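You operate a simulated robot arm through the tools that you are given. There is no shell and no other tool. Be economical: measure what you need, move in short steps, check, and stop when the job is done.

You are at the controls of a simulated robot arm. One attempt, no reset.

## Task
Find where the fitted pressure switch trips and set the trip dial to match.
Fine: type on SWITCH, pump till the lamp lights; then open the release, free the collar and stow the switch in the pieces tray.

It is judged by the outcome, as a careful person would: the job done as asked, and still so three seconds after it is handed in. It fails if anything else is knocked over, pushed out of place, dropped, spilled or broken.

## Robot
A 7-joint arm with a two-finger parallel gripper, fixed in place. Base frame: the origin is at the foot of the arm, x ahead of it, y to its left, z up. Readings come in mm, degrees, newtons and seconds.
Its first joint turns from -166.0 to 166.0 degrees. Payload 4.4 kg.
Tool frame: the origin (TCP) lies between the finger pads and is the grasp point; the fingertips stand 23 mm ahead of it; z points along the fingers, y is the line along which they close. Largest opening 94 mm; finger width 38, thickness 10; the body of the gripper, 54 by 96 mm, starts 39 mm behind the TCP.
Orientation is that of the tool frame in the base frame, as a unit quaternion [w, x, y, z]. With the fingers straight down and closing along the base's y, the tool's x points along the base's -x, its y along +y and its z along -z.

## Interface
- The arm moves only by the tool nudge_tool. Its argument "steps" is a list of rows, each a list of 3 entries, a list of its own where there are three numbers: the shift along the tool's x, y, z in units of 20 mm (1.0 is 20 mm), then the turn, a rotation vector about the tool's x, y, z in units of 6 degrees (1.0 is 6 degrees), then the opening in per cent of the stroke, from 0 (shut) to 100 (fully open). In form: [[[x, y, z], [ax, ay, az], grip], ...]. A call has 1 to 20 rows; each row shifts and turns the commanded pose from where the row before left it, along the tool's axes as they then stand. A call with a number of a shift or a turn outside -1 to 1 is refused whole. A row lasts 0.2 s, in which the tool goes at most 50 mm and 8.6 degrees; a call with a longer step from one row to the next is refused whole, and so is a gripper value outside its range. Where a pose cannot be reached the arm comes as near as it can. A force on the tool above 90 N (or 10 N above the force at the start of the call, whichever is more), or a blocked arm, ends the call early, and 0.2 s more pass. Each finger travels about 72 mm/s and halts on what it meets, pressing with about 21 N; the grip force reading is that of the motor and also rises with nothing between the fingers. The clock runs only during rows and for 0.2 s after the last one: add rows that do not move to give the fingers time. The reply holds the time, the measured pose of the TCP, the force on the tool along the base axes, the opening and the grip force, in the units named above and with some noise, with the torque about the TCP (base axes, N m) and any sound that the robot's microphone picked up.
- Cameras (640 x 400 px; columns grow to the right, rows downward): "scene" is fixed at [218.1, 652, 1404.3]; the picture's right is [-0.69, -0.72, 0.00], its down [-0.29, 0.28, -0.92] and it looks along [0.66, -0.63, -0.40] (base axes); focal length 376 px, centre (320, 200). "wrist" rides on the gripper at [86, 16, -75] in the tool frame; the picture's right is [-0.18, 0.98, 0.00], its down [-0.58, -0.11, -0.81] and it looks along [-0.79, -0.15, 0.59] (tool axes); focal length 243 px, centre (320, 200). There is no depth. A picture from a camera that has moved, and an enlarged one, comes with that camera's place and axes in the base frame and with its lens.
- snapshot(camera): a new picture of that camera. The clock stands still meanwhile.
- inspect(camera, box): a new picture of the part [left, top, right, bottom] of that camera's present view, enlarged. The clock stands still meanwhile.
- hand_in(): hands the job in; it is judged then, once.

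Work in short steps. Places have to be worked out from the pictures, the camera data and where the tool is seen: move nearer, look again, correct. Check each grasp and each placing, and mend what went wrong. You have 120 turns and 68 pictures in all, those below and enlarged ones among them. Open the gripper and draw the arm clear of the work before you hand the job in, unless the task says otherwise; then end with one line.

The tools are called after "Emit:" as name(argument=value, ...) on one line, values as JSON. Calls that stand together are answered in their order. nudge_tool: Moves the arm, as the interface text tells. Its arguments: {"type":"object","properties":{"steps":{"type":"array","items":{"type":"array"}}},"required":["steps"]} The other tools are called the same way: snapshot (camera) takes a picture; inspect (camera, box) takes an enlarged picture of a part of a camera's view; hand_in () hands the job in.

At the start:

```text
time: 0.0
eef_pos: [724.8, -220.4, 1217.8]
ee_rot: [0.0, 0.0, 1.0, 0.0]
force: [-0.3, -0.1, -1.1]
torque: [-0.02, 0.02, 0.03]
opening: 93.9
grip_force: 0.0
```

scene: 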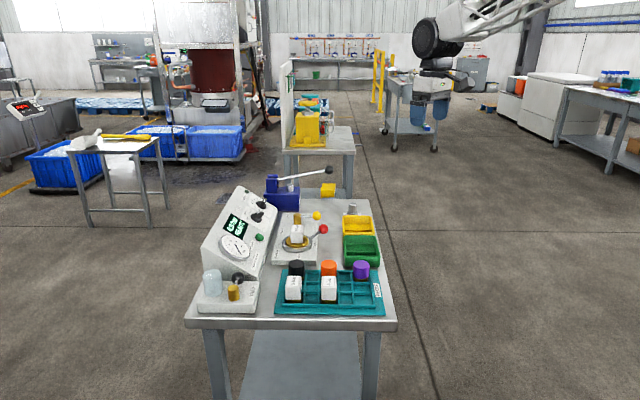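
wrist: 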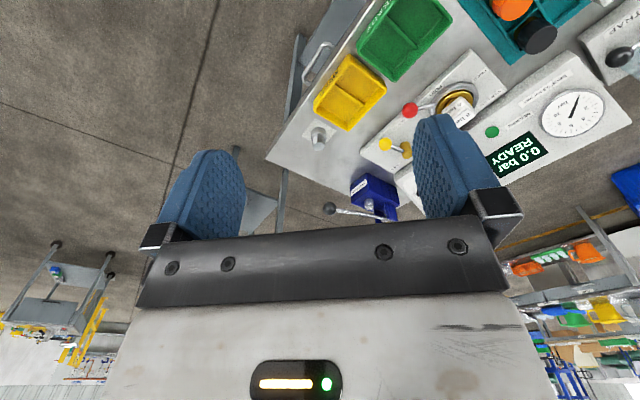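

I'll look at the bench enlarged first.

Emit:
inspect(camera="scene", box=[180, 160, 400, 330])

Emit:
inspect(camera="scene", box=[190, 180, 290, 320])

Emit:
inspect(camera="scene", box=[260, 160, 390, 320])

Emit:
inspect(camera="wrist", box=[300, 0, 640, 220])

```text
2.35 times, centred on (290, 245) of scene
camera zoom: at [218.1, 652.0, 1404.3], right [-0.69, -0.72, 0.0], down [-0.29, 0.28, -0.92], along [0.66, -0.63, -0.4], focal length 885 px, centre (391, 94)
```

zoom: 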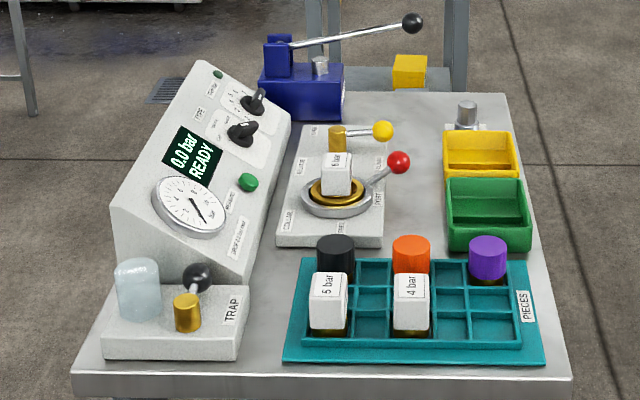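

```text
2.86 times, centred on (240, 250) of scene
camera zoom: at [218.1, 652.0, 1404.3], right [-0.69, -0.72, 0.0], down [-0.29, 0.28, -0.92], along [0.66, -0.63, -0.4], focal length 1074 px, centre (549, 57)
```

zoom: 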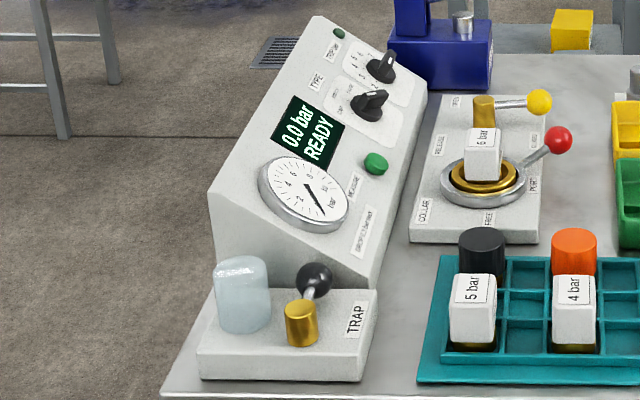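

```text
2.50 times, centred on (325, 240) of scene
camera zoom: at [218.1, 652.0, 1404.3], right [-0.69, -0.72, 0.0], down [-0.29, 0.28, -0.92], along [0.66, -0.63, -0.4], focal length 940 px, centre (308, 100)
```

zoom: 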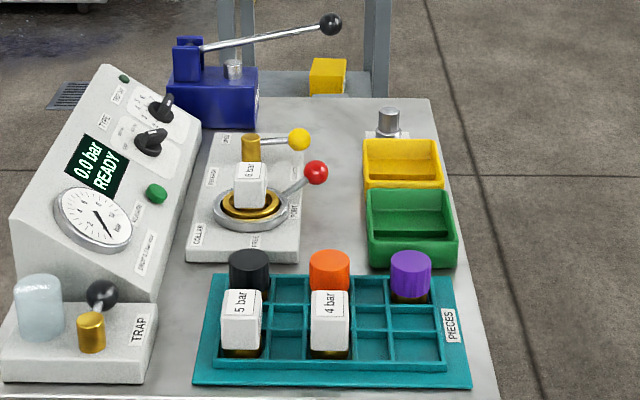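

```text
1.82 times, centred on (470, 110) of wrist
camera zoom: at [638.3, -203.3, 1291.9], right [0.18, 0.98, 0.0], down [0.58, -0.11, 0.81], along [0.79, -0.15, -0.59], focal length 441 px, centre (47, 364)
```

zoom: 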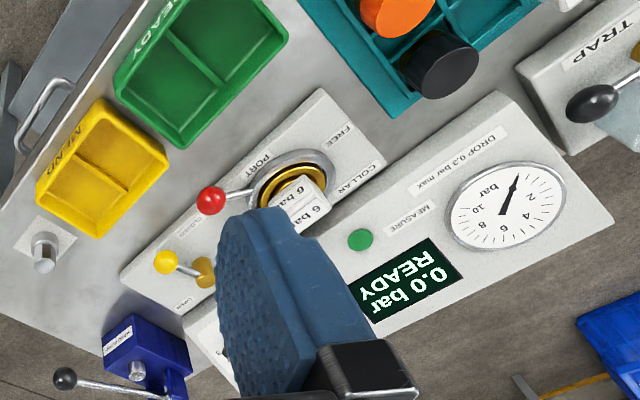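

The bench spans about x 850–1250, y −300..+250, with its top near z 790. I'll move above it, staying high, and turn the camera towards the console.

Emit:
nudge_tool(steps=[[[-0.97, 0.667, 0.5], [0, 0, 0], 100], [[-0.97, 0.667, 0.5], [0, 0, 0], 100], [[-0.97, 0.667, 0.5], [0, 0, 0], 100], [[-0.97, 0.667, 0.5], [0, 0, 0], 100], [[-0.97, 0.667, 0.5], [0, 0, 0], 100], [[-0.97, 0.667, 0.5], [0, 0, 0], 100], [[-0.97, 0.667, 0.5], [0, 0, 0], 100], [[-0.97, 0.667, 0.5], [0, 0, 0], 100], [[-0.97, 0.667, 0.5], [0, 0, 0], 100], [[0, 0, 0], [0, 0, -0.9], 100], [[0, 0, 0], [0, 0, -0.9], 100], [[0, 0, 0], [0, 0, -0.9], 100], [[0, 0, 0], [0, 0, -0.9], 100], [[0, 0, 0], [0, 0, -0.9], 100], [[0, 0, 0], [0, 0, -0.9], 100], [[0, 0, 0], [0, 0, -0.9], 100]])

Emit:
snapshot(camera="wrist")

```text
time: 3.4
eef_pos: [900.7, -101.1, 1128.9]
ee_rot: [0.001, -0.325, 0.946, 0.0]
force: [-0.3, 0.5, 0.5]
torque: [0.03, -0.04, -0.03]
opening: 94.1
grip_force: 0.0
```

```text
61 pictures are left
camera wrist: at [821.1, -140.2, 1202.1], right [-0.46, 0.89, 0.0], down [0.53, 0.27, 0.81], along [0.72, 0.37, -0.59], focal length 243 px, centre (320, 200)
```

wrist: 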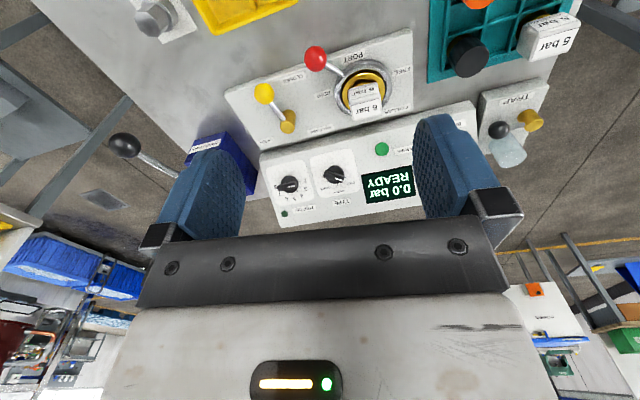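

The view is good; I'll enlarge the dials and the port plate.

Emit:
inspect(camera="wrist", box=[250, 130, 420, 240])

Emit:
inspect(camera="wrist", box=[210, 20, 430, 160])

```text
3.64 times, centred on (335, 185) of wrist
camera zoom: at [821.1, -140.2, 1202.1], right [-0.46, 0.89, 0.0], down [0.53, 0.27, 0.81], along [0.72, 0.37, -0.59], focal length 882 px, centre (266, 254)
```

zoom: 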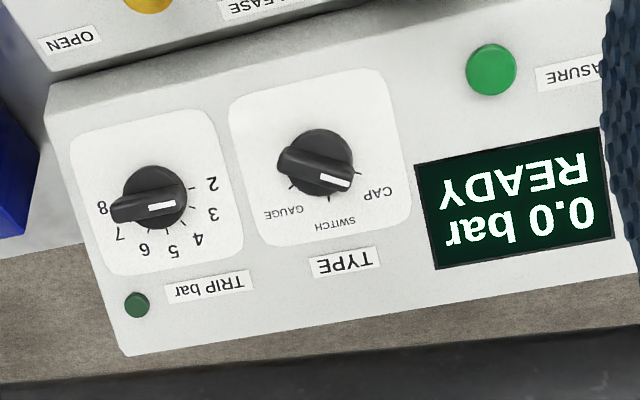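

```text
2.86 times, centred on (320, 90) of wrist
camera zoom: at [821.1, -140.2, 1202.1], right [-0.46, 0.89, 0.0], down [0.53, 0.27, 0.81], along [0.72, 0.37, -0.59], focal length 693 px, centre (320, 514)
```

zoom: 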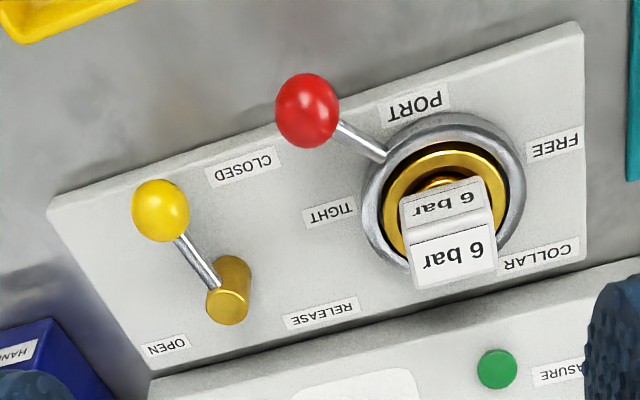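

Triangulated: type knob ≈ (1136, 52, 872), trip knob ≈ (1211, −16, 867), panel normal ≈ (−.32, −.31, .90), pump ball ≈ (1142, −274, 950). I'll line the tool up with the panel normal and hover 80 mm off the type knob.

Emit:
nudge_tool(steps=[[[0, 0, 0], [0, 0, -1], 100], [[0, 0, 0], [0, -0.88, 0], 100], [[0, 0, 0], [0, -0.88, 0], 100], [[0, 0, 0], [0, -0.88, 0], 100], [[0, 0, 0], [0, -0.88, 0], 100], [[0, 0, 0], [0, -0.88, 0], 100], [[-0.472, -0.188, 0.97], [0, 0, 0], 100], [[-0.472, -0.188, 0.97], [0, 0, 0], 100], [[-0.472, -0.188, 0.97], [0, 0, 0], 100], [[-0.472, -0.188, 0.97], [0, 0, 0], 100], [[-0.472, -0.188, 0.97], [0, 0, 0], 100], [[-0.472, -0.188, 0.97], [0, 0, 0], 100], [[-0.472, -0.188, 0.97], [0, 0, 0], 100], [[-0.472, -0.188, 0.97], [0, 0, 0], 100], [[-0.472, -0.188, 0.97], [0, 0, 0], 100], [[-0.472, -0.188, 0.97], [0, 0, 0], 100], [[-0.472, -0.188, 0.97], [0, 0, 0], 100], [[-0.472, -0.188, 0.97], [0, 0, 0], 100]])

Emit:
snapshot(camera="wrist")

```text
time: 7.2
eef_pos: [1079.7, 7.4, 970.0]
ee_rot: [0.212, -0.363, 0.903, 0.085]
force: [0.2, -0.3, 0.5]
torque: [0.04, 0.03, 0.0]
opening: 94.2
grip_force: 0.0
```

```text
58 pictures are left
camera wrist: at [988.0, -56.5, 998.0], right [-0.56, 0.82, 0.08], down [0.19, 0.03, 0.98], along [0.81, 0.57, -0.18], focal length 243 px, centre (320, 200)
```

wrist: 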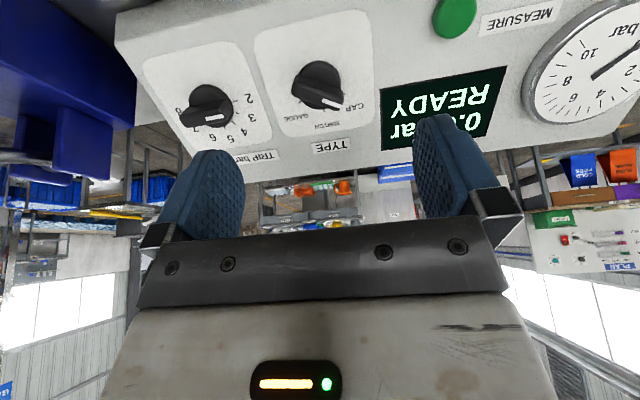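

The type knob lies close to the tool axis. I'll turn to match its bar (about 58° anticlockwise) and come 40 mm nearer.

Emit:
nudge_tool(steps=[[[0, 0, 0.2], [0, 0, -0.967], 80], [[0, 0, 0.2], [0, 0, -0.967], 80], [[0, 0, 0.2], [0, 0, -0.967], 70], [[0, 0, 0.2], [0, 0, -0.967], 70], [[0, 0, 0.2], [0, 0, -0.967], 70], [[0, 0, 0.2], [0, 0, -0.967], 70], [[0, 0, 0.2], [0, 0, -0.967], 70], [[0, 0, 0.2], [0, 0, -0.967], 70], [[0, 0, 0.2], [0, 0, -0.967], 70], [[0, 0, 0.2], [0, 0, -0.967], 70]])

Emit:
snapshot(camera="wrist")

```text
time: 9.4
eef_pos: [1091.7, 19.5, 935.0]
ee_rot: [-0.226, 0.756, -0.613, 0.028]
force: [0.0, 0.2, 0.3]
torque: [-0.01, -0.01, -0.04]
opening: 65.9
grip_force: 0.1
```

```text
57 pictures are left
camera wrist: at [1073.9, -85.5, 973.5], right [-0.94, 0.03, -0.33], down [-0.3, 0.31, 0.9], along [0.13, 0.95, -0.29], focal length 243 px, centre (320, 200)
```

wrist: 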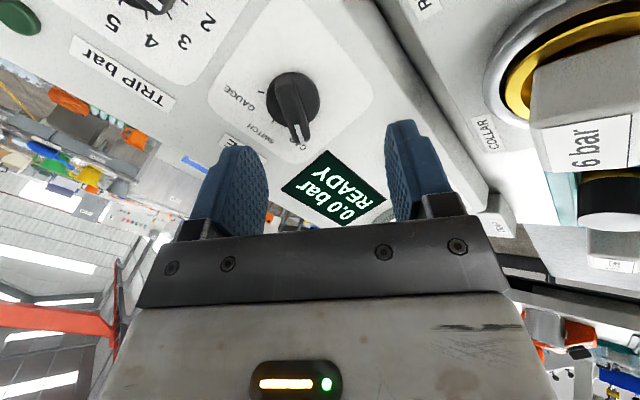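

The bar now runs along the finger faces; the knob sits about 19 mm to −y, 6 mm to −x and 80 mm ahead. I'll centre on it and close in to just short of it.

Emit:
nudge_tool(steps=[[[-0.075, -0.24, 0.5], [0, 0, 0], 60], [[-0.075, -0.24, 0.5], [0, 0, 0], 60], [[-0.075, -0.24, 0.5], [0, 0, 0], 60], [[-0.075, -0.24, 0.5], [0, 0, 0], 60], [[0, 0, 0], [0, 0, 0], 60]])

Emit:
snapshot(camera="wrist")

```text
time: 10.6
eef_pos: [1121.8, 40.2, 907.0]
ee_rot: [-0.226, 0.756, -0.614, 0.028]
force: [0.2, 0.6, -0.6]
torque: [-0.01, 0.02, 0.01]
opening: 56.4
grip_force: 0.0
```

```text
56 pictures are left
camera wrist: at [1102.9, -64.9, 946.1], right [-0.94, 0.03, -0.33], down [-0.3, 0.31, 0.9], along [0.13, 0.95, -0.29], focal length 243 px, centre (320, 200)
```

wrist: 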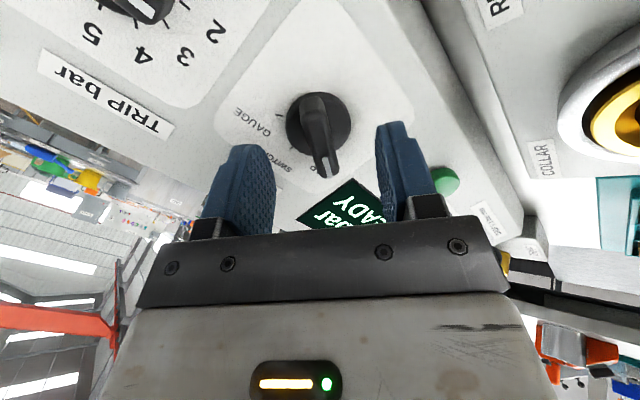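

Centred, knob top about 42 mm ahead of the TCP. I'll advance 32 mm and close on the bar.

Emit:
nudge_tool(steps=[[[0, 0, 0.4], [0, 0, 0], 60], [[0, 0, 0.4], [0, 0, 0], 60], [[0, 0, 0.4], [0, 0, 0], 60], [[0, 0, 0.4], [0, 0, 0], 60], [[0, 0, 0], [0, 0, 0], 30], [[0, 0, 0], [0, 0, 0], 10], [[0, 0, 0], [0, 0, 0], 0], [[0, 0, 0], [0, 0, 0], 0]])

Emit:
snapshot(camera="wrist")

```text
time: 11.6
eef_pos: [1131.5, 46.3, 891.4]
ee_rot: [-0.229, 0.755, -0.614, 0.032]
force: [-54.5, -10.3, 22.1]
torque: [0.46, -0.22, -0.01]
opening: 47.0
grip_force: 20.7
stopped in row 5: the force on the tool passed its limit at 118 N (the readings are from after the stop); the commanded pose is now the measured one
```

```text
55 pictures are left
camera wrist: at [1113.1, -58.4, 931.1], right [-0.94, 0.03, -0.34], down [-0.31, 0.31, 0.9], along [0.14, 0.95, -0.29], focal length 243 px, centre (320, 200)
```

wrist: 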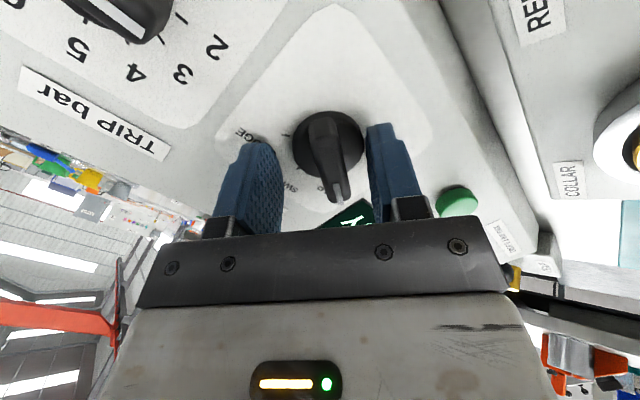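

The fingertip met the knob's disc rim, so the disc is about 23 mm ahead and the bar already lies between the fingers. I'll back off 6 mm, shift 2.5 mm to +y, and close on the bar.

Emit:
nudge_tool(steps=[[[0, 0, -0.3], [0, 0, 0], 55], [[0, 0.125, 0], [0, 0, 0], 50], [[0, 0, 0], [0, 0, 0], 35], [[0, 0, 0], [0, 0, 0], 20], [[0, 0, 0], [0, 0, 0], 5], [[0, 0, 0], [0, 0, 0], 0]])

Emit:
snapshot(camera="wrist")

```text
time: 13.0
eef_pos: [1131.3, 44.9, 895.7]
ee_rot: [-0.231, 0.754, -0.614, 0.034]
force: [64.6, 2.0, 4.7]
torque: [-0.14, -1.6, -0.53]
opening: 27.2
grip_force: 44.9
```

```text
54 pictures are left
camera wrist: at [1111.3, -60.3, 935.6], right [-0.94, 0.03, -0.34], down [-0.31, 0.32, 0.9], along [0.14, 0.95, -0.29], focal length 243 px, centre (320, 200)
```

wrist: 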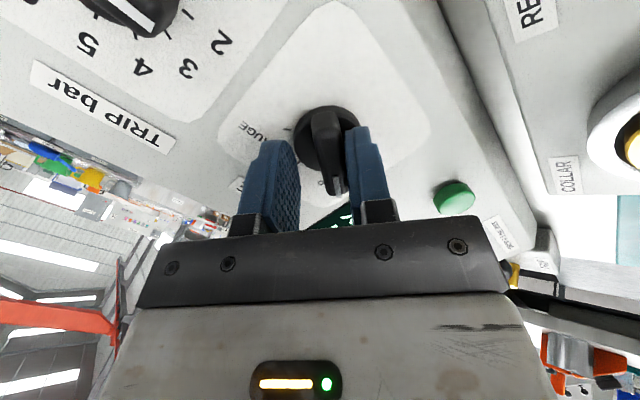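

The bar sits off to the right between the fingers. I'll open slightly, shift about 7 mm to +y and close again.

Emit:
nudge_tool(steps=[[[0, 0, 0], [0, 0, 0], 45], [[0, 0.2, 0], [0, 0, 0], 45], [[0, 0.15, 0], [0, 0, 0], 40], [[0, 0, 0], [0, 0, 0], 25], [[0, 0, 0], [0, 0, 0], 10], [[0, 0, 0], [0, 0, 0], 0], [[0, 0, 0], [0, 0, 0], 0]])

Emit:
snapshot(camera="wrist")

```text
time: 14.6
eef_pos: [1123.3, 43.6, 894.9]
ee_rot: [-0.231, 0.754, -0.614, 0.032]
force: [35.4, -1.6, 24.2]
torque: [-0.41, -1.11, -0.6]
opening: 17.2
grip_force: 21.0
```

```text
53 pictures are left
camera wrist: at [1104.1, -61.4, 933.5], right [-0.94, 0.03, -0.34], down [-0.31, 0.31, 0.9], along [0.14, 0.95, -0.29], focal length 243 px, centre (320, 200)
```

wrist: 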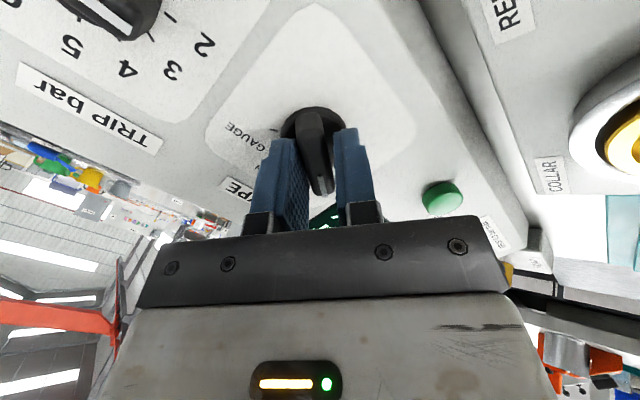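

Now closed at 17 mm with some side load; I'll enlarge to see how the bar sits.

Emit:
inspect(camera="wrist", box=[220, 80, 420, 230])

```text
2.67 times, centred on (320, 155) of wrist
camera zoom: at [1104.1, -61.4, 933.5], right [-0.94, 0.03, -0.34], down [-0.31, 0.31, 0.9], along [0.14, 0.95, -0.29], focal length 647 px, centre (320, 320)
```

zoom: 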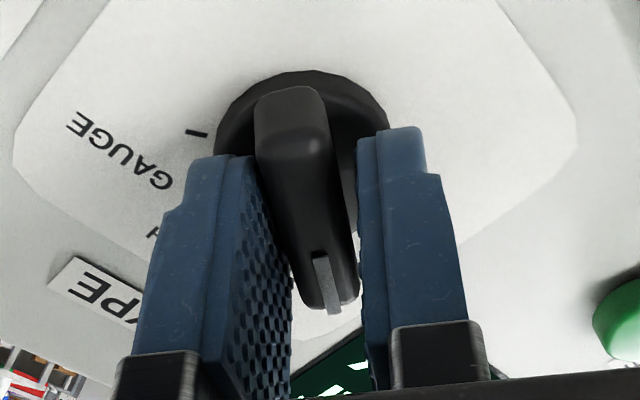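

The bar is held, but the knob axis lies about 5 mm to +x and 3 mm to −y of the tool axis. I'll recentre, then regrip.

Emit:
nudge_tool(steps=[[[0, 0, 0], [0, 0, 0], 35], [[0.25, -0.15, 0], [0, 0, 0], 35], [[0, 0, 0], [0, 0, 0], 20], [[0, 0, 0], [0, 0, 0], 5], [[0, 0, 0], [0, 0, 0], 0], [[0, 0, 0], [0, 0, 0], 0]])

```text
time: 16.0
eef_pos: [1126.8, 41.5, 894.2]
ee_rot: [-0.229, 0.756, -0.613, 0.032]
force: [-53.0, 10.2, 56.1]
torque: [1.26, -0.46, 0.35]
opening: 22.3
grip_force: 21.3
```

Axial force shows the tips are pressing on the disc; I'll open, back off 5 mm and close again.

Emit:
nudge_tool(steps=[[[0, 0, -0.25], [0, 0, 0], 40], [[0, 0, 0], [0, 0, 0], 40], [[0, 0, 0], [0, 0, 0], 25], [[0, 0, 0], [0, 0, 0], 10], [[0, 0, 0], [0, 0, 0], 0], [[0, 0, 0], [0, 0, 0], 0]])

Emit:
inspect(camera="wrist", box=[220, 80, 420, 230])

```text
time: 17.4
eef_pos: [1126.8, 38.5, 896.1]
ee_rot: [-0.23, 0.755, -0.613, 0.032]
force: [38.5, 4.9, -8.5]
torque: [-0.23, -1.14, -0.68]
opening: 14.8
grip_force: 44.5
```

```text
2.67 times, centred on (320, 155) of wrist
camera zoom: at [1106.1, -66.6, 934.6], right [-0.94, 0.03, -0.34], down [-0.31, 0.31, 0.9], along [0.14, 0.95, -0.29], focal length 647 px, centre (320, 320)
```

zoom: 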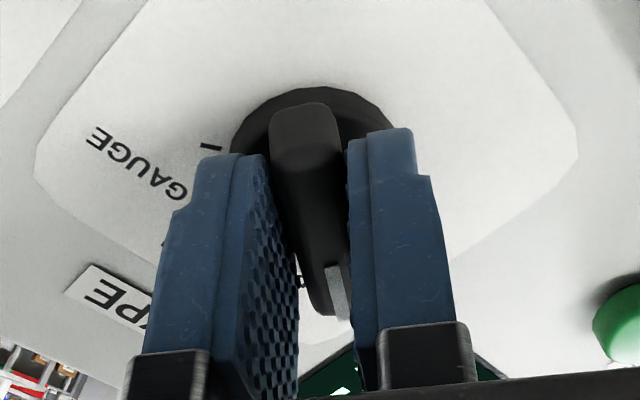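

Gripped on the bar at 14.8 mm. The readings say the tool is pushed about 3 mm to −y, so I'll relieve that and then turn clockwise 58° towards SWITCH.

Emit:
nudge_tool(steps=[[[0, -0.145, 0], [0, 0, 0], 0], [[0, 0, 0], [0, 0, 0.8], 0], [[0, 0, 0], [0, 0, 0.8], 0], [[0, 0, 0], [0, 0, 0.8], 0], [[0, 0, 0], [0, 0, 0.8], 0], [[0, 0, 0], [0, 0, 0.8], 0]])

Emit:
snapshot(camera="wrist")

```text
time: 18.4
eef_pos: [1123.5, 38.0, 894.2]
ee_rot: [0.229, -0.677, 0.699, -0.002]
force: [-30.2, -4.7, 10.2]
torque: [-0.26, -0.19, -0.2]
opening: 14.1
grip_force: 45.5
stopped in row 5: the force on the tool passed its limit at 93 N (the readings are from after the stop); the commanded pose is now the measured one
```

```text
50 pictures are left
camera wrist: at [1086.3, -63.6, 927.7], right [-0.93, 0.26, -0.25], down [-0.17, 0.29, 0.94], along [0.31, 0.92, -0.23], focal length 243 px, centre (320, 200)
```

wrist: 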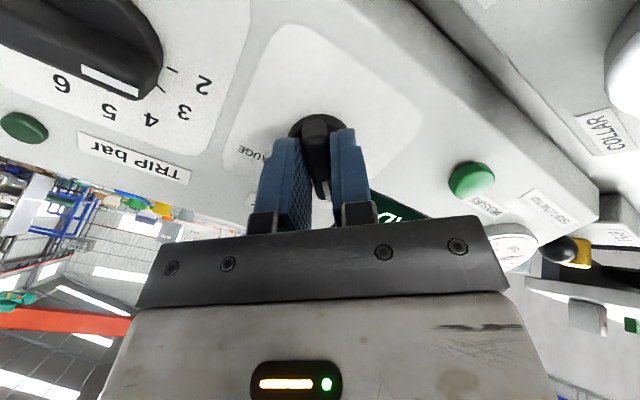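

It turned about 14° before side load built up. I'll loosen the jaws a few mm so they act as a wrench, and look at the alignment.

Emit:
nudge_tool(steps=[[[0, 0, 0], [0, 0, 0], 21], [[0, 0, 0], [0, 0, 0], 21]])

Emit:
inspect(camera="wrist", box=[220, 80, 420, 230])

```text
time: 19.0
eef_pos: [1125.7, 38.8, 893.6]
ee_rot: [0.23, -0.677, 0.699, -0.001]
force: [-0.1, 0.3, -0.3]
torque: [0.0, 0.02, -0.01]
opening: 19.8
grip_force: 0.1
```

```text
2.67 times, centred on (320, 155) of wrist
camera zoom: at [1086.9, -63.4, 927.0], right [-0.93, 0.26, -0.25], down [-0.17, 0.29, 0.94], along [0.31, 0.92, -0.23], focal length 647 px, centre (320, 320)
```

zoom: 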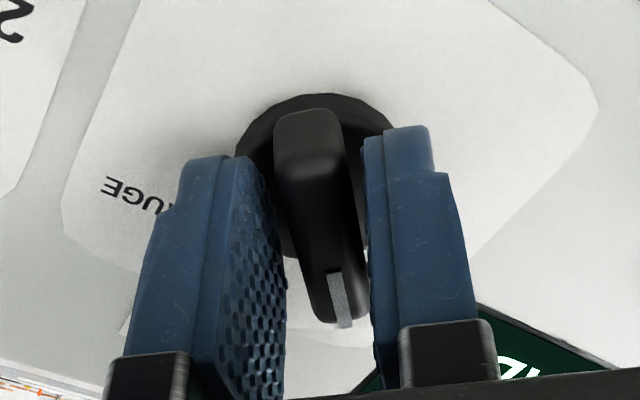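

Free of load and centred on the knob disc. I'll turn on with the loose jaws.

Emit:
nudge_tool(steps=[[[0, 0, 0], [0, 0, 0.8], 20], [[0, 0, 0], [0, 0, 0.8], 20], [[0, 0, 0], [0, 0, 0.8], 20], [[0, 0, 0], [0, 0, 0.8], 20], [[0, 0, 0], [0, 0, 0.8], 20], [[0, 0, 0], [0, 0, 0.8], 20], [[0, 0, 0], [0, 0, 0.8], 20]])

Emit:
snapshot(camera="wrist")

```text
time: 20.6
eef_pos: [1125.1, 39.3, 893.7]
ee_rot: [0.22, -0.446, 0.865, 0.065]
force: [0.1, -0.4, 0.3]
torque: [0.02, -0.01, -0.03]
opening: 18.9
grip_force: 0.1
```

```text
48 pictures are left
camera wrist: at [1043.3, -37.3, 920.3], right [-0.69, 0.72, 0.0], down [0.12, 0.12, 0.99], along [0.71, 0.68, -0.17], focal length 243 px, centre (320, 200)
```

wrist: 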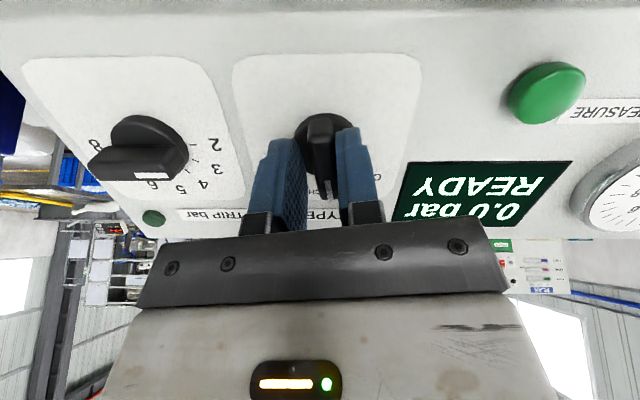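

The bar follows. I'll enlarge to read its position.

Emit:
inspect(camera="wrist", box=[220, 80, 420, 230])

```text
2.67 times, centred on (320, 155) of wrist
camera zoom: at [1043.3, -37.3, 920.3], right [-0.69, 0.72, 0.0], down [0.12, 0.12, 0.99], along [0.71, 0.68, -0.17], focal length 647 px, centre (320, 320)
```

zoom: 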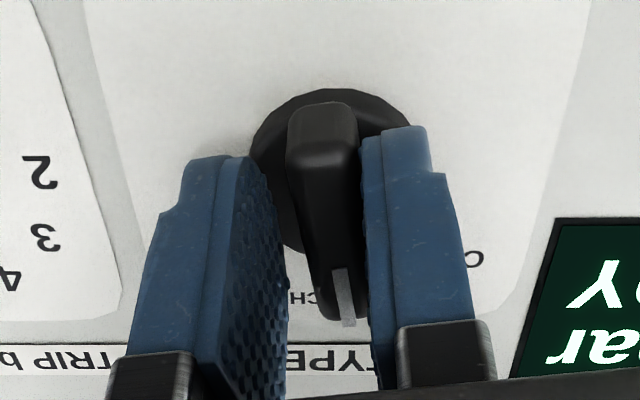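

Roughly 10–12° still to go; I'll turn 11.5° more and then back straight out to look.

Emit:
nudge_tool(steps=[[[0, 0, 0], [0, 0, 0.64], 20], [[0, 0, 0], [0, 0, 0.64], 20], [[0, 0, 0], [0, 0, 0.64], 20], [[0, 0, 0], [0, 0, 0], 20], [[0, 0, 0], [0, 0, 0], 35], [[0, 0, -0.8], [0, 0, 0], 50], [[0, 0, -1], [0, 0, 0], 60], [[0, 0, -1], [0, 0, 0], 70]])

Emit:
inspect(camera="wrist", box=[140, 40, 460, 230])

```text
time: 22.4
eef_pos: [1106.3, 20.7, 943.1]
ee_rot: [0.212, -0.357, 0.906, 0.086]
force: [1.1, -0.2, -0.8]
torque: [0.0, -0.04, 0.0]
opening: 65.7
grip_force: 0.0
```

```text
2.00 times, centred on (300, 135) of wrist
camera zoom: at [1014.1, -41.3, 971.0], right [-0.55, 0.83, 0.09], down [0.2, 0.03, 0.98], along [0.81, 0.56, -0.18], focal length 485 px, centre (360, 330)
```

zoom: 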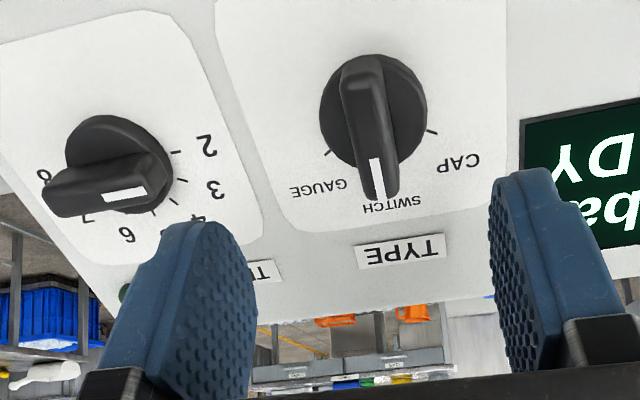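

TYPE now reads SWITCH. Next I'll retract and go to hover near the pump handle ball.

Emit:
nudge_tool(steps=[[[0, 0, -1], [0, 0, 0], 70], [[0, 0, -1], [0, 0, 0], 70], [[0, 0, -1], [0, 0, 0], 70], [[0, 0, -1], [0, 0, 0], 70], [[0.55, -0.857, -0.34], [0, 0, 0], 70], [[0.55, -0.857, -0.34], [0, 0, 0], 70], [[0.55, -0.857, -0.34], [0, 0, 0], 70], [[0.55, -0.857, -0.34], [0, 0, 0], 70], [[0.55, -0.857, -0.34], [0, 0, 0], 70], [[0.55, -0.857, -0.34], [0, 0, 0], 70], [[0.55, -0.857, -0.34], [0, 0, 0], 70], [[0.55, -0.857, -0.34], [0, 0, 0], 70], [[0.55, -0.857, -0.34], [0, 0, 0], 70], [[0.55, -0.857, -0.34], [0, 0, 0], 70], [[0.55, -0.857, -0.34], [0, 0, 0], 70], [[0.55, -0.857, -0.34], [0, 0, 0], 70], [[0.55, -0.857, -0.34], [0, 0, 0], 70], [[0.55, -0.857, -0.34], [0, 0, 0], 70]])

Emit:
snapshot(camera="wrist")

Emit:
snapshot(camera="scene")

```text
time: 26.2
eef_pos: [1112.1, -300.5, 1031.6]
ee_rot: [0.213, -0.357, 0.905, 0.087]
force: [0.1, 0.2, 0.3]
torque: [-0.01, 0.02, 0.02]
opening: 65.7
grip_force: 0.1
```

```text
45 pictures are left
camera wrist: at [1020.6, -363.0, 1059.2], right [-0.55, 0.83, 0.09], down [0.19, 0.03, 0.98], along [0.81, 0.56, -0.18], focal length 243 px, centre (320, 200)
```

wrist: 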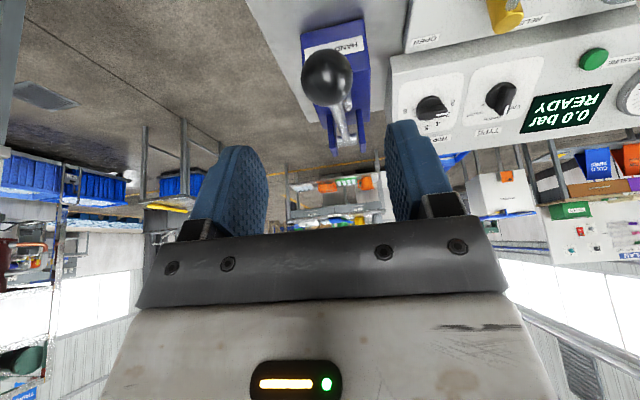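

```text
44 pictures are left
```

scene: 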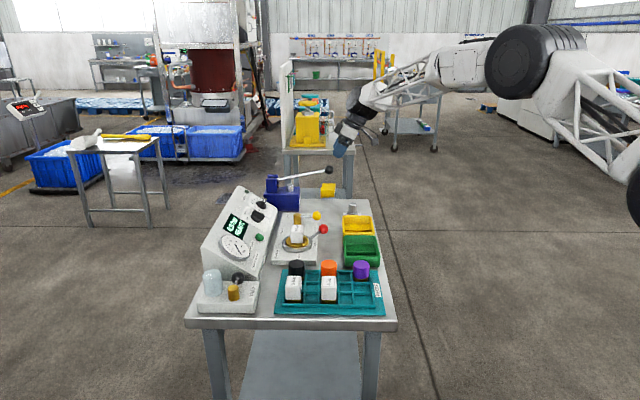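

The ball is on the tool axis, about 92 mm ahead. I'll advance and close on it.

Emit:
nudge_tool(steps=[[[0, 0.02, 0.9], [0, 0, 0], 70], [[0, 0.02, 0.9], [0, 0, 0], 70], [[0, 0.02, 0.9], [0, 0, 0], 70], [[0, 0.02, 0.9], [0, 0, 0], 70], [[0, 0.02, 0.9], [0, 0, 0], 70], [[0, 0, 0], [0, 0, 0], 50], [[0, 0, 0], [0, 0, 0], 35], [[0, 0, 0], [0, 0, 0], 30], [[0, 0, 0], [0, 0, 0], 25]])

Emit:
snapshot(camera="wrist")

```text
time: 28.2
eef_pos: [1140.5, -270.6, 951.1]
ee_rot: [0.212, -0.357, 0.906, 0.087]
force: [-28.0, 21.1, 4.3]
torque: [0.19, -0.14, -0.12]
opening: 39.0
grip_force: 17.6
```

```text
43 pictures are left
camera wrist: at [1047.5, -333.5, 977.8], right [-0.55, 0.83, 0.09], down [0.2, 0.03, 0.98], along [0.81, 0.56, -0.18], focal length 243 px, centre (320, 200)
```

wrist: 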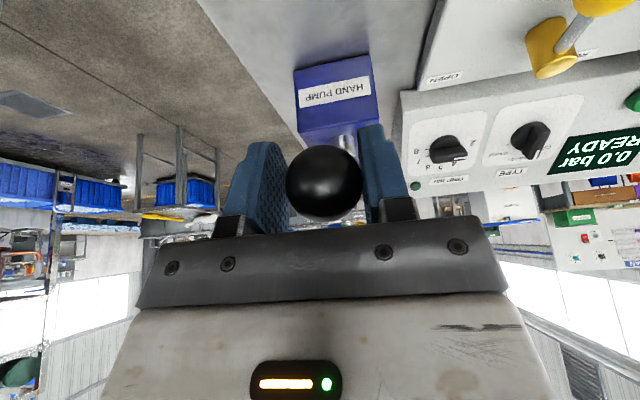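

One pad touches; I'll shift 2 mm to +y, grip the ball, and make a slow test stroke 40 mm down.

Emit:
nudge_tool(steps=[[[0, 0.1, 0], [0, 0, 0], 30], [[0, 0, 0], [0, 0, 0], 10], [[0, 0, 0], [0, 0, 0], 0], [[0, 0, 0], [0, 0, 0], 0], [[0.223, 0, 0.447], [0, 0, 0], 0], [[0.223, 0, 0.447], [0, 0, 0], 0], [[0.223, 0, 0.447], [0, 0, 0], 0], [[0.223, 0, 0.447], [0, 0, 0], 0]])

Emit:
snapshot(camera="wrist")

```text
time: 30.0
eef_pos: [1138.3, -270.5, 909.4]
ee_rot: [0.213, -0.356, 0.906, 0.086]
force: [-31.9, 26.9, 4.2]
torque: [-0.09, -0.13, -0.37]
opening: 36.7
grip_force: 20.9
```

```text
42 pictures are left
camera wrist: at [1046.8, -332.6, 937.5], right [-0.55, 0.83, 0.09], down [0.2, 0.03, 0.98], along [0.81, 0.56, -0.18], focal length 243 px, centre (320, 200)
```

wrist: 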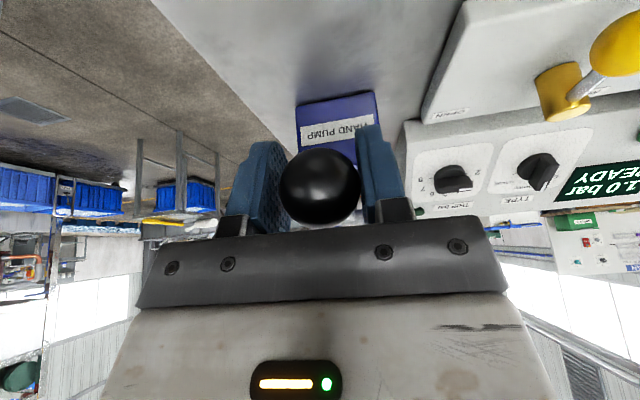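

Pumping works (display shows about 1 bar). I'll continue the stroke down 30 mm, easing the side load.

Emit:
nudge_tool(steps=[[[0.223, 0.05, 0.447], [0, 0, 0], 0], [[0.223, 0.05, 0.447], [0, 0, 0], 0], [[0.223, 0, 0.447], [0, 0, 0], 0]])

Emit:
snapshot(camera="wrist")

```text
time: 30.8
eef_pos: [1139.5, -268.5, 882.5]
ee_rot: [0.213, -0.357, 0.906, 0.084]
force: [12.7, 18.6, 11.0]
torque: [0.47, -0.51, -0.1]
opening: 34.4
grip_force: 44.6
```

```text
41 pictures are left
camera wrist: at [1046.0, -331.3, 910.2], right [-0.55, 0.83, 0.08], down [0.19, 0.03, 0.98], along [0.81, 0.56, -0.17], focal length 243 px, centre (320, 200)
```

wrist: 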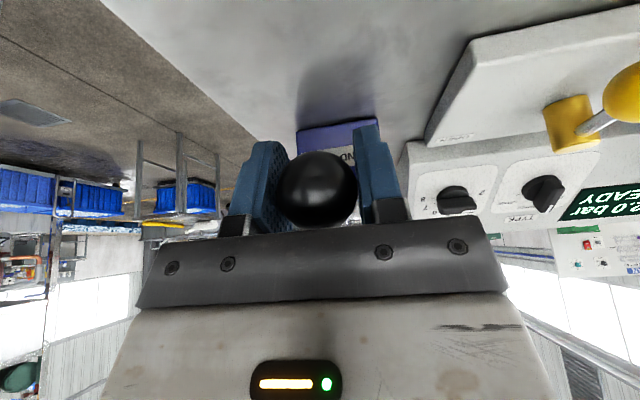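

About 2.0 bar. I'll continue down another 30 mm along the arc.

Emit:
nudge_tool(steps=[[[0.16, 0, 0.47], [0, 0, 0], 0], [[0.11, 0, 0.5], [0, 0, 0], 0], [[0.07, 0, 0.52], [0, 0, 0], 0]])

Emit:
inspect(camera="wrist", box=[400, 120, 640, 260])

Emit:
inspect(camera="scene", box=[215, 180, 275, 260])

```text
time: 31.6
eef_pos: [1140.3, -266.9, 865.4]
ee_rot: [0.215, -0.357, 0.905, 0.086]
force: [-62.0, 12.4, 27.6]
torque: [0.01, -1.4, -0.45]
opening: 34.0
grip_force: 45.2
stopped in row 3: the force on the tool passed its limit at 108 N (the readings are from after the stop); the commanded pose is now the measured one
```

```text
2.67 times, centred on (520, 190) of wrist
camera zoom: at [1047.8, -329.9, 893.0], right [-0.55, 0.83, 0.08], down [0.19, 0.03, 0.98], along [0.81, 0.56, -0.17], focal length 647 px, centre (-213, 227)
```

zoom: 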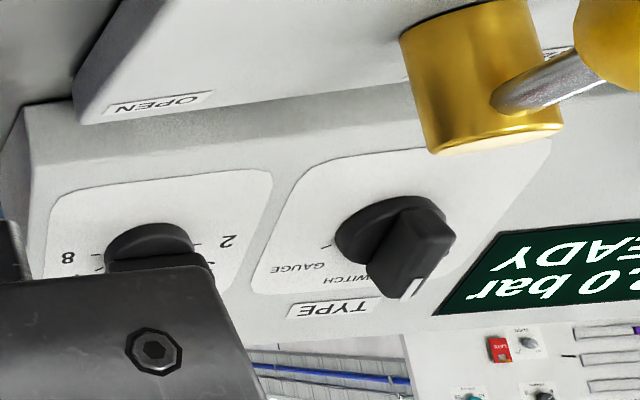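

```text
5.00 times, centred on (245, 220) of scene
camera zoom: at [218.1, 652.0, 1404.3], right [-0.69, -0.72, 0.0], down [-0.29, 0.28, -0.92], along [0.66, -0.63, -0.4], focal length 1880 px, centre (695, 100)
```

zoom: 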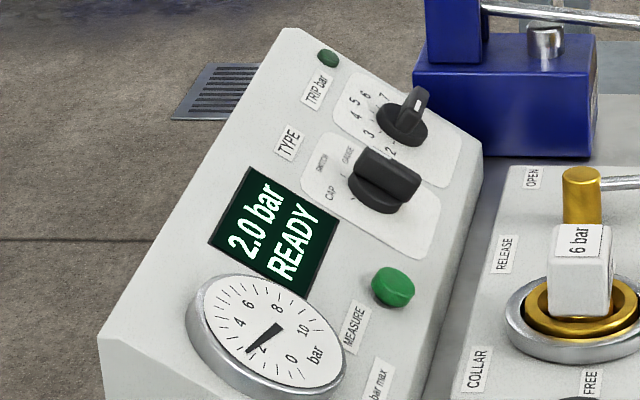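

Display reads 2.0 bar and the lower stop was met near z 865. Now the up-stroke, then a partial down-stroke, and check the lamp and display.

Emit:
nudge_tool(steps=[[[-0.3, 0.05, -0.45], [0, 0, 0], 0], [[-0.446, 0.05, -0.894], [0, 0, 0], 0], [[-0.446, 0, -0.894], [0, 0, 0], 0], [[-0.446, 0, -0.894], [0, 0, 0], 0], [[-0.223, 0, -0.447], [0, 0, 0], 0]])

Emit:
inspect(camera="scene", box=[215, 180, 275, 260])

```text
time: 32.8
eef_pos: [1141.7, -266.7, 939.3]
ee_rot: [0.212, -0.356, 0.906, 0.086]
force: [48.1, -19.6, -32.5]
torque: [0.62, 0.71, 0.59]
opening: 34.7
grip_force: 44.8
```

```text
5.00 times, centred on (245, 220) of scene
camera zoom: at [218.1, 652.0, 1404.3], right [-0.69, -0.72, 0.0], down [-0.29, 0.28, -0.92], along [0.66, -0.63, -0.4], focal length 1880 px, centre (695, 100)
```

zoom: 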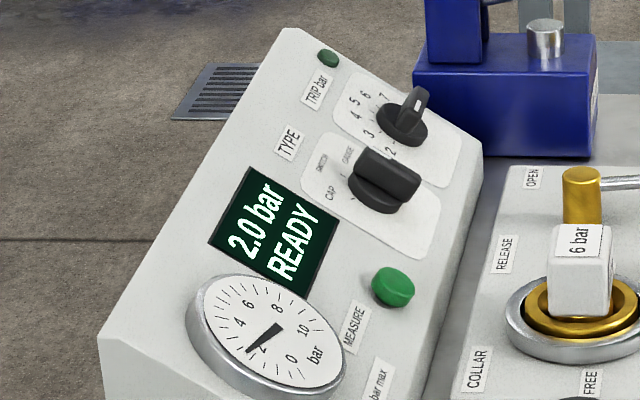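

Pressure holds at 2.0, so the release is closed. I'll top the stroke and pump down in increments of about 1 bar.

Emit:
nudge_tool(steps=[[[-0.2, -0.1, -0.4], [0, 0, 0], 0], [[0.223, 0, 0.447], [0, 0, 0], 0], [[0.223, 0, 0.447], [0, 0, 0], 0], [[0.223, 0, 0.447], [0, 0, 0], 0], [[0.223, 0, 0.447], [0, 0, 0], 0]])

Emit:
inspect(camera="scene", box=[215, 180, 275, 260])

```text
time: 34.0
eef_pos: [1143.0, -265.3, 914.0]
ee_rot: [0.214, -0.357, 0.905, 0.085]
force: [-28.4, 17.9, 7.8]
torque: [0.42, -0.91, -0.57]
opening: 34.2
grip_force: 45.1
```

```text
5.00 times, centred on (245, 220) of scene
camera zoom: at [218.1, 652.0, 1404.3], right [-0.69, -0.72, 0.0], down [-0.29, 0.28, -0.92], along [0.66, -0.63, -0.4], focal length 1880 px, centre (695, 100)
```

zoom: 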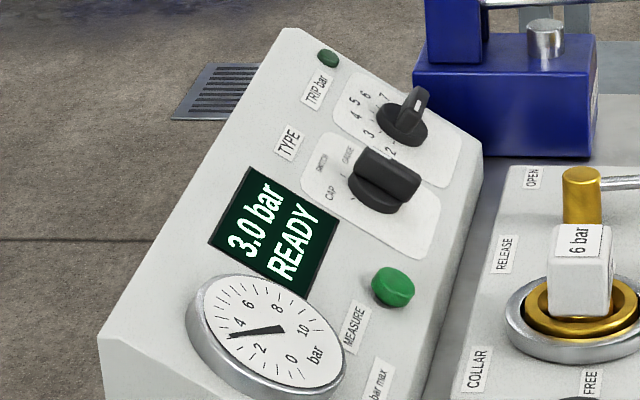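

3.0 bar, lamp dark. I'll go down 15 mm more.

Emit:
nudge_tool(steps=[[[0.17, 0.05, 0.335], [0, 0, 0], 0]])

Emit:
inspect(camera="scene", box=[215, 180, 275, 260])

```text
time: 34.4
eef_pos: [1142.2, -265.4, 906.3]
ee_rot: [0.215, -0.356, 0.906, 0.084]
force: [7.2, 9.4, 8.7]
torque: [0.65, -0.76, -0.1]
opening: 34.2
grip_force: 45.5
```

```text
5.00 times, centred on (245, 220) of scene
camera zoom: at [218.1, 652.0, 1404.3], right [-0.69, -0.72, 0.0], down [-0.29, 0.28, -0.92], along [0.66, -0.63, -0.4], focal length 1880 px, centre (695, 100)
```

zoom: 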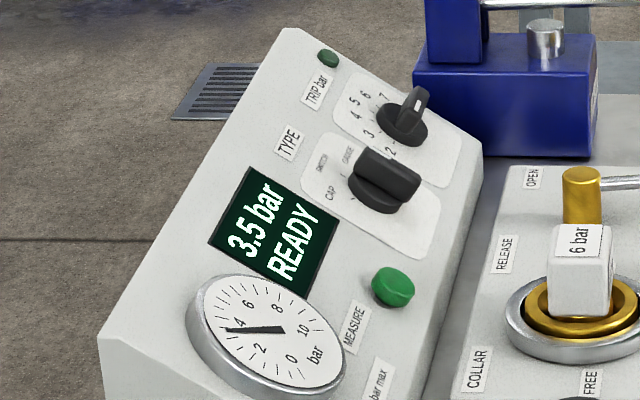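

3.5 bar, lamp dark. Down another 12 mm.

Emit:
nudge_tool(steps=[[[0.134, 0, 0.268], [0, 0, 0], 0], [[0.134, 0, 0.268], [0, 0, 0], 0]])

Emit:
inspect(camera="scene", box=[215, 180, 275, 260])

```text
time: 35.0
eef_pos: [1141.2, -266.3, 894.7]
ee_rot: [0.215, -0.356, 0.905, 0.085]
force: [18.6, 2.8, 9.3]
torque: [0.56, -0.48, 0.23]
opening: 34.2
grip_force: 45.0
```

```text
5.00 times, centred on (245, 220) of scene
camera zoom: at [218.1, 652.0, 1404.3], right [-0.69, -0.72, 0.0], down [-0.29, 0.28, -0.92], along [0.66, -0.63, -0.4], focal length 1880 px, centre (695, 100)
```

zoom: 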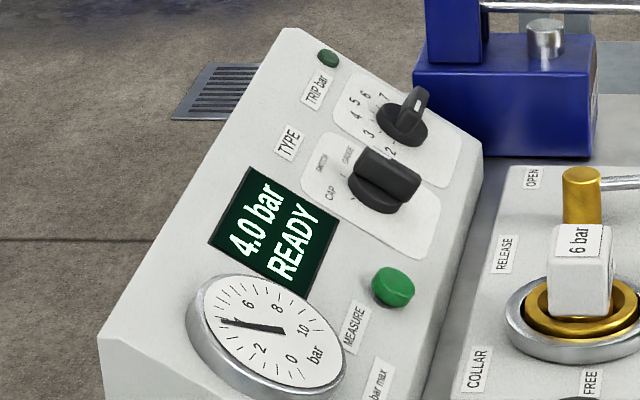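

4.0 bar, lamp dark. Now raise the handle again and start the third stroke.

Emit:
nudge_tool(steps=[[[-0.446, 0, -0.894], [0, 0, 0], 0], [[-0.446, 0, -0.894], [0, 0, 0], 0], [[-0.33, 0, -0.67], [0, 0, 0], 0], [[0, 0, 0], [0, 0, 0], 0], [[0.223, 0, 0.447], [0, 0, 0], 0], [[0.223, 0, 0.447], [0, 0, 0], 0]])

Emit:
inspect(camera="scene", box=[215, 180, 275, 260])

```text
time: 36.4
eef_pos: [1141.2, -267.1, 928.3]
ee_rot: [0.213, -0.357, 0.906, 0.085]
force: [-22.1, -11.1, 9.6]
torque: [0.69, -0.64, -0.05]
opening: 34.5
grip_force: 44.9
```

```text
5.00 times, centred on (245, 220) of scene
camera zoom: at [218.1, 652.0, 1404.3], right [-0.69, -0.72, 0.0], down [-0.29, 0.28, -0.92], along [0.66, -0.63, -0.4], focal length 1880 px, centre (695, 100)
```

zoom: 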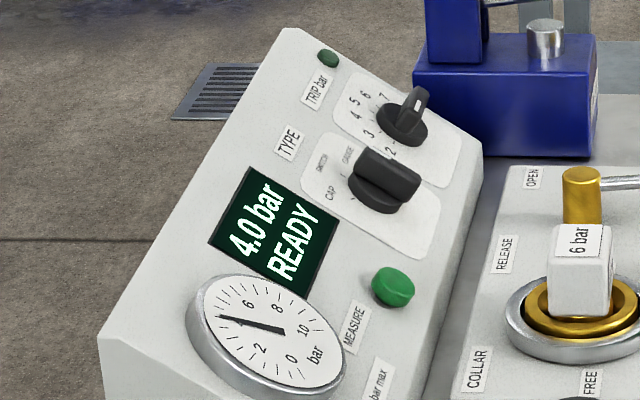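

Still 4.0 after the up-stroke; continue down 14 mm.

Emit:
nudge_tool(steps=[[[0.156, 0, 0.313], [0, 0, 0], 0], [[0.156, 0, 0.313], [0, 0, 0], 0]])

Emit:
inspect(camera="scene", box=[215, 180, 275, 260])

```text
time: 37.0
eef_pos: [1141.6, -267.9, 913.0]
ee_rot: [0.214, -0.356, 0.906, 0.085]
force: [-21.3, -18.6, 8.2]
torque: [0.58, -0.56, -0.07]
opening: 34.2
grip_force: 44.3
```

```text
5.00 times, centred on (245, 220) of scene
camera zoom: at [218.1, 652.0, 1404.3], right [-0.69, -0.72, 0.0], down [-0.29, 0.28, -0.92], along [0.66, -0.63, -0.4], focal length 1880 px, centre (695, 100)
```

zoom: 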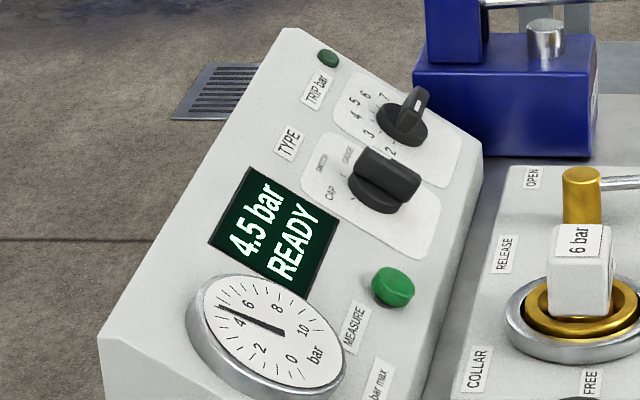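

4.5 bar, lamp dark. Down 10 mm.

Emit:
nudge_tool(steps=[[[0.112, 0, 0.224], [0, 0, 0], 0], [[0.112, 0, 0.224], [0, 0, 0], 0]])

Emit:
inspect(camera="scene", box=[215, 180, 275, 260])

```text
time: 37.6
eef_pos: [1141.7, -266.3, 904.2]
ee_rot: [0.215, -0.357, 0.905, 0.086]
force: [-9.2, -21.7, 8.5]
torque: [0.82, -0.65, 0.07]
opening: 33.9
grip_force: 44.7
```

```text
5.00 times, centred on (245, 220) of scene
camera zoom: at [218.1, 652.0, 1404.3], right [-0.69, -0.72, 0.0], down [-0.29, 0.28, -0.92], along [0.66, -0.63, -0.4], focal length 1880 px, centre (695, 100)
```

zoom: 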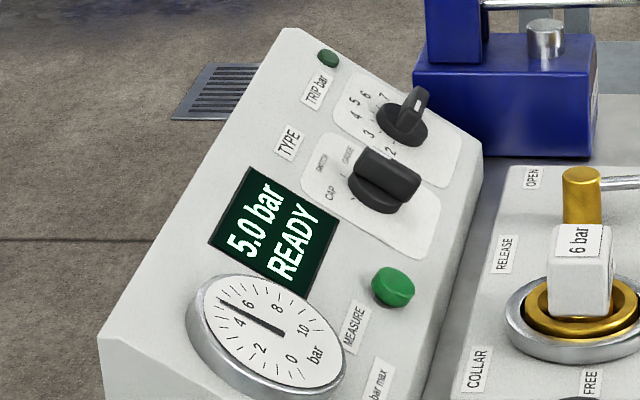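

5.0 bar, lamp dark. Down 11 mm.

Emit:
nudge_tool(steps=[[[0.123, 0, 0.246], [0, 0, 0], 0], [[0.123, 0, 0.246], [0, 0, 0], 0]])

Emit:
inspect(camera="scene", box=[215, 180, 275, 260])

```text
time: 38.2
eef_pos: [1141.0, -265.0, 894.4]
ee_rot: [0.214, -0.357, 0.905, 0.084]
force: [8.3, -16.1, 9.1]
torque: [0.83, -0.63, 0.23]
opening: 33.8
grip_force: 44.8
```

```text
5.00 times, centred on (245, 220) of scene
camera zoom: at [218.1, 652.0, 1404.3], right [-0.69, -0.72, 0.0], down [-0.29, 0.28, -0.92], along [0.66, -0.63, -0.4], focal length 1880 px, centre (695, 100)
```

zoom: 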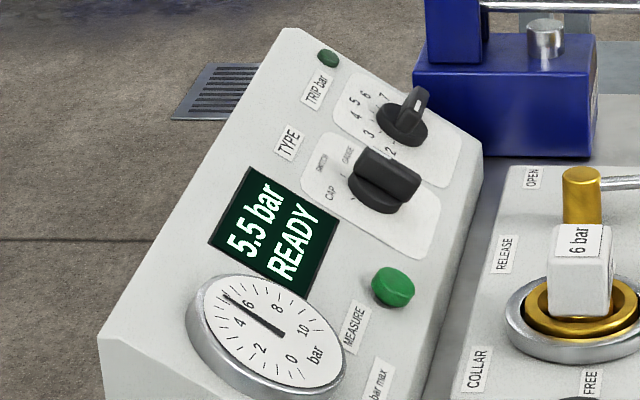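

5.5 bar, lamp dark. Down 11 mm.

Emit:
nudge_tool(steps=[[[0.123, 0, 0.246], [0, 0, 0], 0], [[0.123, 0, 0.246], [0, 0, 0], 0]])

Emit:
inspect(camera="scene", box=[215, 180, 275, 260])

```text
time: 38.8
eef_pos: [1142.5, -265.8, 883.0]
ee_rot: [0.216, -0.358, 0.905, 0.085]
force: [27.6, -8.4, 10.0]
torque: [0.68, -0.31, 0.41]
opening: 33.8
grip_force: 45.2
```

```text
5.00 times, centred on (245, 220) of scene
camera zoom: at [218.1, 652.0, 1404.3], right [-0.69, -0.72, 0.0], down [-0.29, 0.28, -0.92], along [0.66, -0.63, -0.4], focal length 1880 px, centre (695, 100)
```

zoom: 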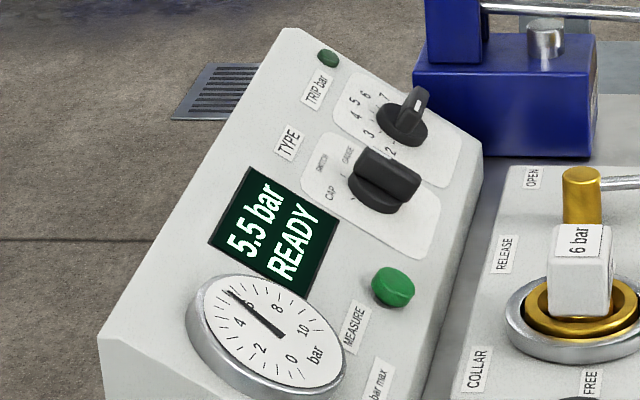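

Display still 5.5 (needle near 5.8), lamp dark. Down 7 mm more.

Emit:
nudge_tool(steps=[[[0.12, 0, 0.34], [0, 0, 0], 0]])

Emit:
inspect(camera="scene", box=[215, 180, 275, 260])

```text
time: 39.2
eef_pos: [1142.8, -265.7, 875.1]
ee_rot: [0.214, -0.357, 0.905, 0.085]
force: [22.7, -9.0, 10.1]
torque: [0.64, -0.25, 0.3]
opening: 34.3
grip_force: 44.9
```

```text
5.00 times, centred on (245, 220) of scene
camera zoom: at [218.1, 652.0, 1404.3], right [-0.69, -0.72, 0.0], down [-0.29, 0.28, -0.92], along [0.66, -0.63, -0.4], focal length 1880 px, centre (695, 100)
```

zoom: 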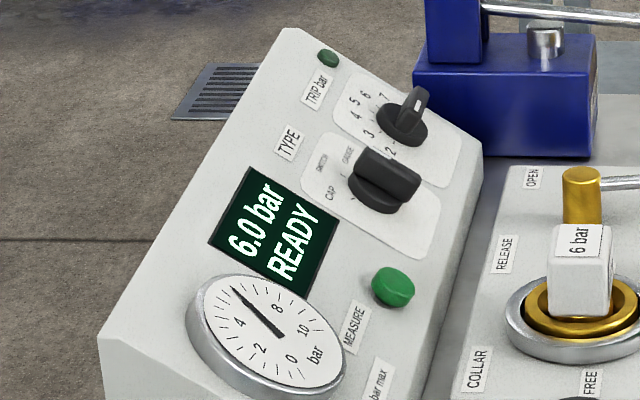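

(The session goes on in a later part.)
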